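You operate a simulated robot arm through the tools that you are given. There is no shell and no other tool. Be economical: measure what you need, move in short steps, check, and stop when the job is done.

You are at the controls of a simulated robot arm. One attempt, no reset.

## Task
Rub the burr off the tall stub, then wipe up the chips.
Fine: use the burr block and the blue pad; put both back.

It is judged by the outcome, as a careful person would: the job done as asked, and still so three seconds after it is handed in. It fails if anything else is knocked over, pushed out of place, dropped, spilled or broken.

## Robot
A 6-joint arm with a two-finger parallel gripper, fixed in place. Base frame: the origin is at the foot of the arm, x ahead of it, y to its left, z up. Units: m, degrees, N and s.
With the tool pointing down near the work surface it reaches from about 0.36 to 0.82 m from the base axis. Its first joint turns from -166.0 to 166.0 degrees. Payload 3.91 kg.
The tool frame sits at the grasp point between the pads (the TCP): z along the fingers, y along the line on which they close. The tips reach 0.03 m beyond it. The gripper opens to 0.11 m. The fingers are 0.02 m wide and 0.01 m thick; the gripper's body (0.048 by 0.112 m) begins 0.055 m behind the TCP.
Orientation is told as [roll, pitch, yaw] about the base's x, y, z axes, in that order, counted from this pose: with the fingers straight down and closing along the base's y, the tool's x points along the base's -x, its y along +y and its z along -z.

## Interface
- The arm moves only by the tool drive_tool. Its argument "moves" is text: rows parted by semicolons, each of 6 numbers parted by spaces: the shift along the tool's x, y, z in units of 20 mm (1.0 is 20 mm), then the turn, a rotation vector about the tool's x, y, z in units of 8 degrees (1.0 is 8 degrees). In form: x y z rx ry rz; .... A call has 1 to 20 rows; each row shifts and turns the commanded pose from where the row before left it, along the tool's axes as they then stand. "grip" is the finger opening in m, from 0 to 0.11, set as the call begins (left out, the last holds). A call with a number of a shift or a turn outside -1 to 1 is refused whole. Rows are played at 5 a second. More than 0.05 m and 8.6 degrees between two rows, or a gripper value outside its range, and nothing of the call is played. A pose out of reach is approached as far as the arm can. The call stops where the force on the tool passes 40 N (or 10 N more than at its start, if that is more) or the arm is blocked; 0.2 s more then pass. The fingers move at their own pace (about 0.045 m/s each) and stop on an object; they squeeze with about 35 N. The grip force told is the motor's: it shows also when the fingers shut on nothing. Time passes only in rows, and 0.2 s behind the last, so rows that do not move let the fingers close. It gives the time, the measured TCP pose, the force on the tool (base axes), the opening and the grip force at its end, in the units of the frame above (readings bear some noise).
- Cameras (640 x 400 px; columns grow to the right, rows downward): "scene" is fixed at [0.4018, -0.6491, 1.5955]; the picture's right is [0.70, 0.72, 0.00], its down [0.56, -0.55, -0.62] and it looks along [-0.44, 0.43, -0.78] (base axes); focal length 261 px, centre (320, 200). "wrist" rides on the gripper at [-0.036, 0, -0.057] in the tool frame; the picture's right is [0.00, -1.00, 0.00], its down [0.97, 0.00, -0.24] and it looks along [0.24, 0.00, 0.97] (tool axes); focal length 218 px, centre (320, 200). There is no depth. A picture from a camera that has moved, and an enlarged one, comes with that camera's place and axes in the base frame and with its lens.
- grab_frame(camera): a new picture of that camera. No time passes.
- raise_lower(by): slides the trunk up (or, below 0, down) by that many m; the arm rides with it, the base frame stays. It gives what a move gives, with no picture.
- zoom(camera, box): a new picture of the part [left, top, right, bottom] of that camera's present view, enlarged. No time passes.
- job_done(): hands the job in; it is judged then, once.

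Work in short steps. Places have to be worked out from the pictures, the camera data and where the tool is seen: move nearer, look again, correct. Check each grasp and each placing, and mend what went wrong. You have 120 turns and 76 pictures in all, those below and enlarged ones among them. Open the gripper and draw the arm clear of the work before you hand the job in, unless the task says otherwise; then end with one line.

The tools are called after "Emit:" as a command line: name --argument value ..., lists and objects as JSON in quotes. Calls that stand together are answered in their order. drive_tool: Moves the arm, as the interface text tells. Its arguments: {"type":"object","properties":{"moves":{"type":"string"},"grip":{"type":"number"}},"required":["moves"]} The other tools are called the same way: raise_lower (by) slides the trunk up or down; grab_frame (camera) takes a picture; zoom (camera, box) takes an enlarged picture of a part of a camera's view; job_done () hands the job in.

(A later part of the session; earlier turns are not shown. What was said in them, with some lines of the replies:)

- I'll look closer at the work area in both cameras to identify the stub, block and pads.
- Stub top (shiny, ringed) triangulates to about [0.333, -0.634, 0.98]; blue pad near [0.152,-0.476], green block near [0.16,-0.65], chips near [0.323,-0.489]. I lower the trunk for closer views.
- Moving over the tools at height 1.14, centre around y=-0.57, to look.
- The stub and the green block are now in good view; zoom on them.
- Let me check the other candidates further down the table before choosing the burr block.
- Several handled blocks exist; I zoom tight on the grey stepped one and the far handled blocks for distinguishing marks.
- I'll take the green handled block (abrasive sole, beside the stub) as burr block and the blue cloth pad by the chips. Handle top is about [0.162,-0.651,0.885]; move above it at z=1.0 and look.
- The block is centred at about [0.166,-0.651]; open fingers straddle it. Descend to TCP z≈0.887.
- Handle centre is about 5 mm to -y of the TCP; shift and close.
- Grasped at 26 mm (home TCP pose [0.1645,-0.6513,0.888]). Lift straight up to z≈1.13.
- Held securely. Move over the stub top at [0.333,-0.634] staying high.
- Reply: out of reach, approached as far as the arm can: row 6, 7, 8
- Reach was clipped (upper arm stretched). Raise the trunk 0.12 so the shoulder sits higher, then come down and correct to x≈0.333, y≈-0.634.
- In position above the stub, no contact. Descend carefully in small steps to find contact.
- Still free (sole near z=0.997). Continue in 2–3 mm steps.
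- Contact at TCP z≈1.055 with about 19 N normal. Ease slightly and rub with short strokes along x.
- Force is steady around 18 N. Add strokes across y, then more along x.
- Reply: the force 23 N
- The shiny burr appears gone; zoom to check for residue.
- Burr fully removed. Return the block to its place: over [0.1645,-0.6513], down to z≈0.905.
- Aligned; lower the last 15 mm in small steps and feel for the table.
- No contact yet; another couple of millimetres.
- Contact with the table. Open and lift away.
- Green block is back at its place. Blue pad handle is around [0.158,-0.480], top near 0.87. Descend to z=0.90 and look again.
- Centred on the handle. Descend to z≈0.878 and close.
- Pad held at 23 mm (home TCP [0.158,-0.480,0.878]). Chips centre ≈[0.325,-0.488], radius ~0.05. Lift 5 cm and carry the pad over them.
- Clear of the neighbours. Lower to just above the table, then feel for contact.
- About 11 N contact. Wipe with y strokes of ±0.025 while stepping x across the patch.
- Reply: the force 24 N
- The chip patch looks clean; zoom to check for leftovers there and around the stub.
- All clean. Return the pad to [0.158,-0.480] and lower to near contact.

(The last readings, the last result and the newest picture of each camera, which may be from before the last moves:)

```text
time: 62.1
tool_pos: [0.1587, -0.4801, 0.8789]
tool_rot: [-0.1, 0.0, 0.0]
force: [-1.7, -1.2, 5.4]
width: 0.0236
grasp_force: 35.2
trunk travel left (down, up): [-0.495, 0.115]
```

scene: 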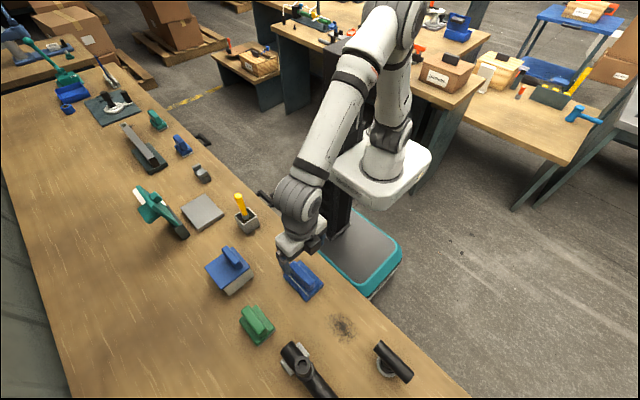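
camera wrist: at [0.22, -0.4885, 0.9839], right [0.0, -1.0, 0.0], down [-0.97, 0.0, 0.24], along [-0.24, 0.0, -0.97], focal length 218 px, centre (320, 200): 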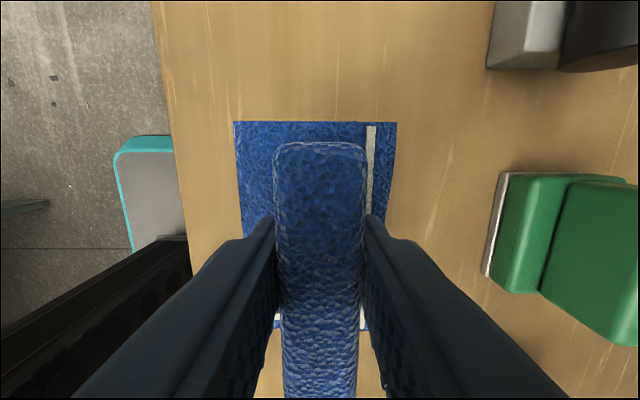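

Contact at the home pose. Release, rise clear, and inspect.

Emit:
drive_tool --moves "0 0 0 0 0 0;0 0 0 0 0 0;0 0 0 0 0 0;0 0 0 0 0 0;0 0 0 0 0 0;0 0 0 0 0 0" --grip 0.1

Emit:
drive_tool --moves "0 0 -1 0 0 0;0 0 -1 0 0 0;0 0 -1 0 0 0;0 0 -1 0 0 0;0 0 -1 0 0 0;0 0 -1 0 0 0;0 0 -1 0 0 0;0 0 -1 0 0 0;0 1 -1 0 0 0;0 1 -1 0 0 0;0 1 0 0 0 0;0 1 0 0 0 0;0 1 0 0 0 0;0 0 0 0 0 0"

Emit:
grab_frame --camera "scene"

Emit:
grab_frame --camera "wrist"

```text
time: 63.5
tool_pos: [0.1595, -0.4804, 0.8766]
tool_rot: [0.0, 0.0, 0.0]
force: [0.7, 1.2, -0.3]
width: 0.1001
grasp_force: 0.0
trunk travel left (down, up): [-0.495, 0.115]
```

```text
time: 66.5
tool_pos: [0.1581, -0.3829, 1.0765]
tool_rot: [0.0, 0.0, -0.1]
force: [-0.5, 0.1, -0.4]
width: 0.0999
grasp_force: 0.1
trunk travel left (down, up): [-0.495, 0.115]
```

```text
35 pictures are left
```

scene: 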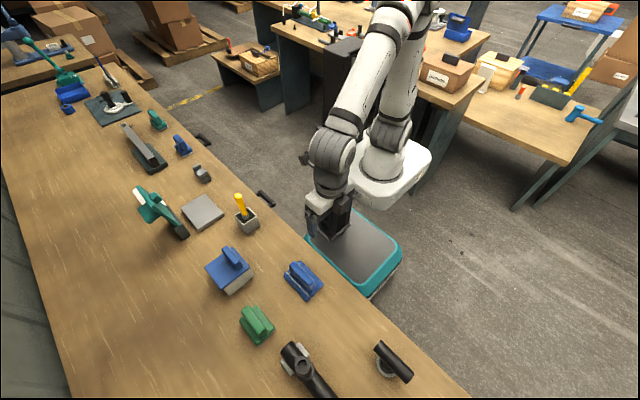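

```text
34 pictures are left
camera wrist: at [0.1929, -0.3821, 1.1336], right [0.0, -1.0, 0.0], down [-0.97, 0.0, 0.24], along [-0.24, 0.0, -0.97], focal length 218 px, centre (320, 200)
```

wrist: 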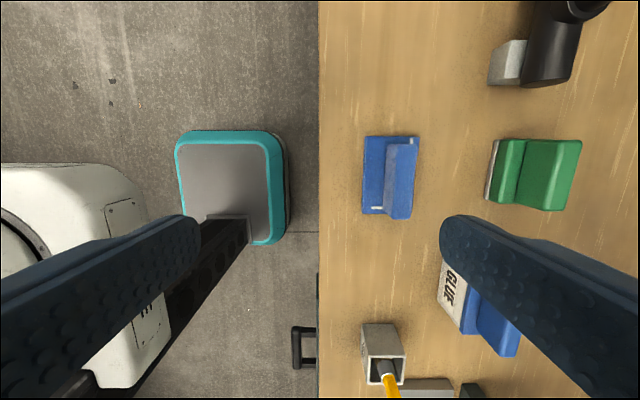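

Everything stands where it began, burr and chips are gone, gripper is open and clear. Handing in.

Emit:
job_done

```text
The job is handed in.
```

I rubbed the burr off the tall stub, wiped up the chips, and put the green burr block and the blue pad back where they were; the job is handed in.
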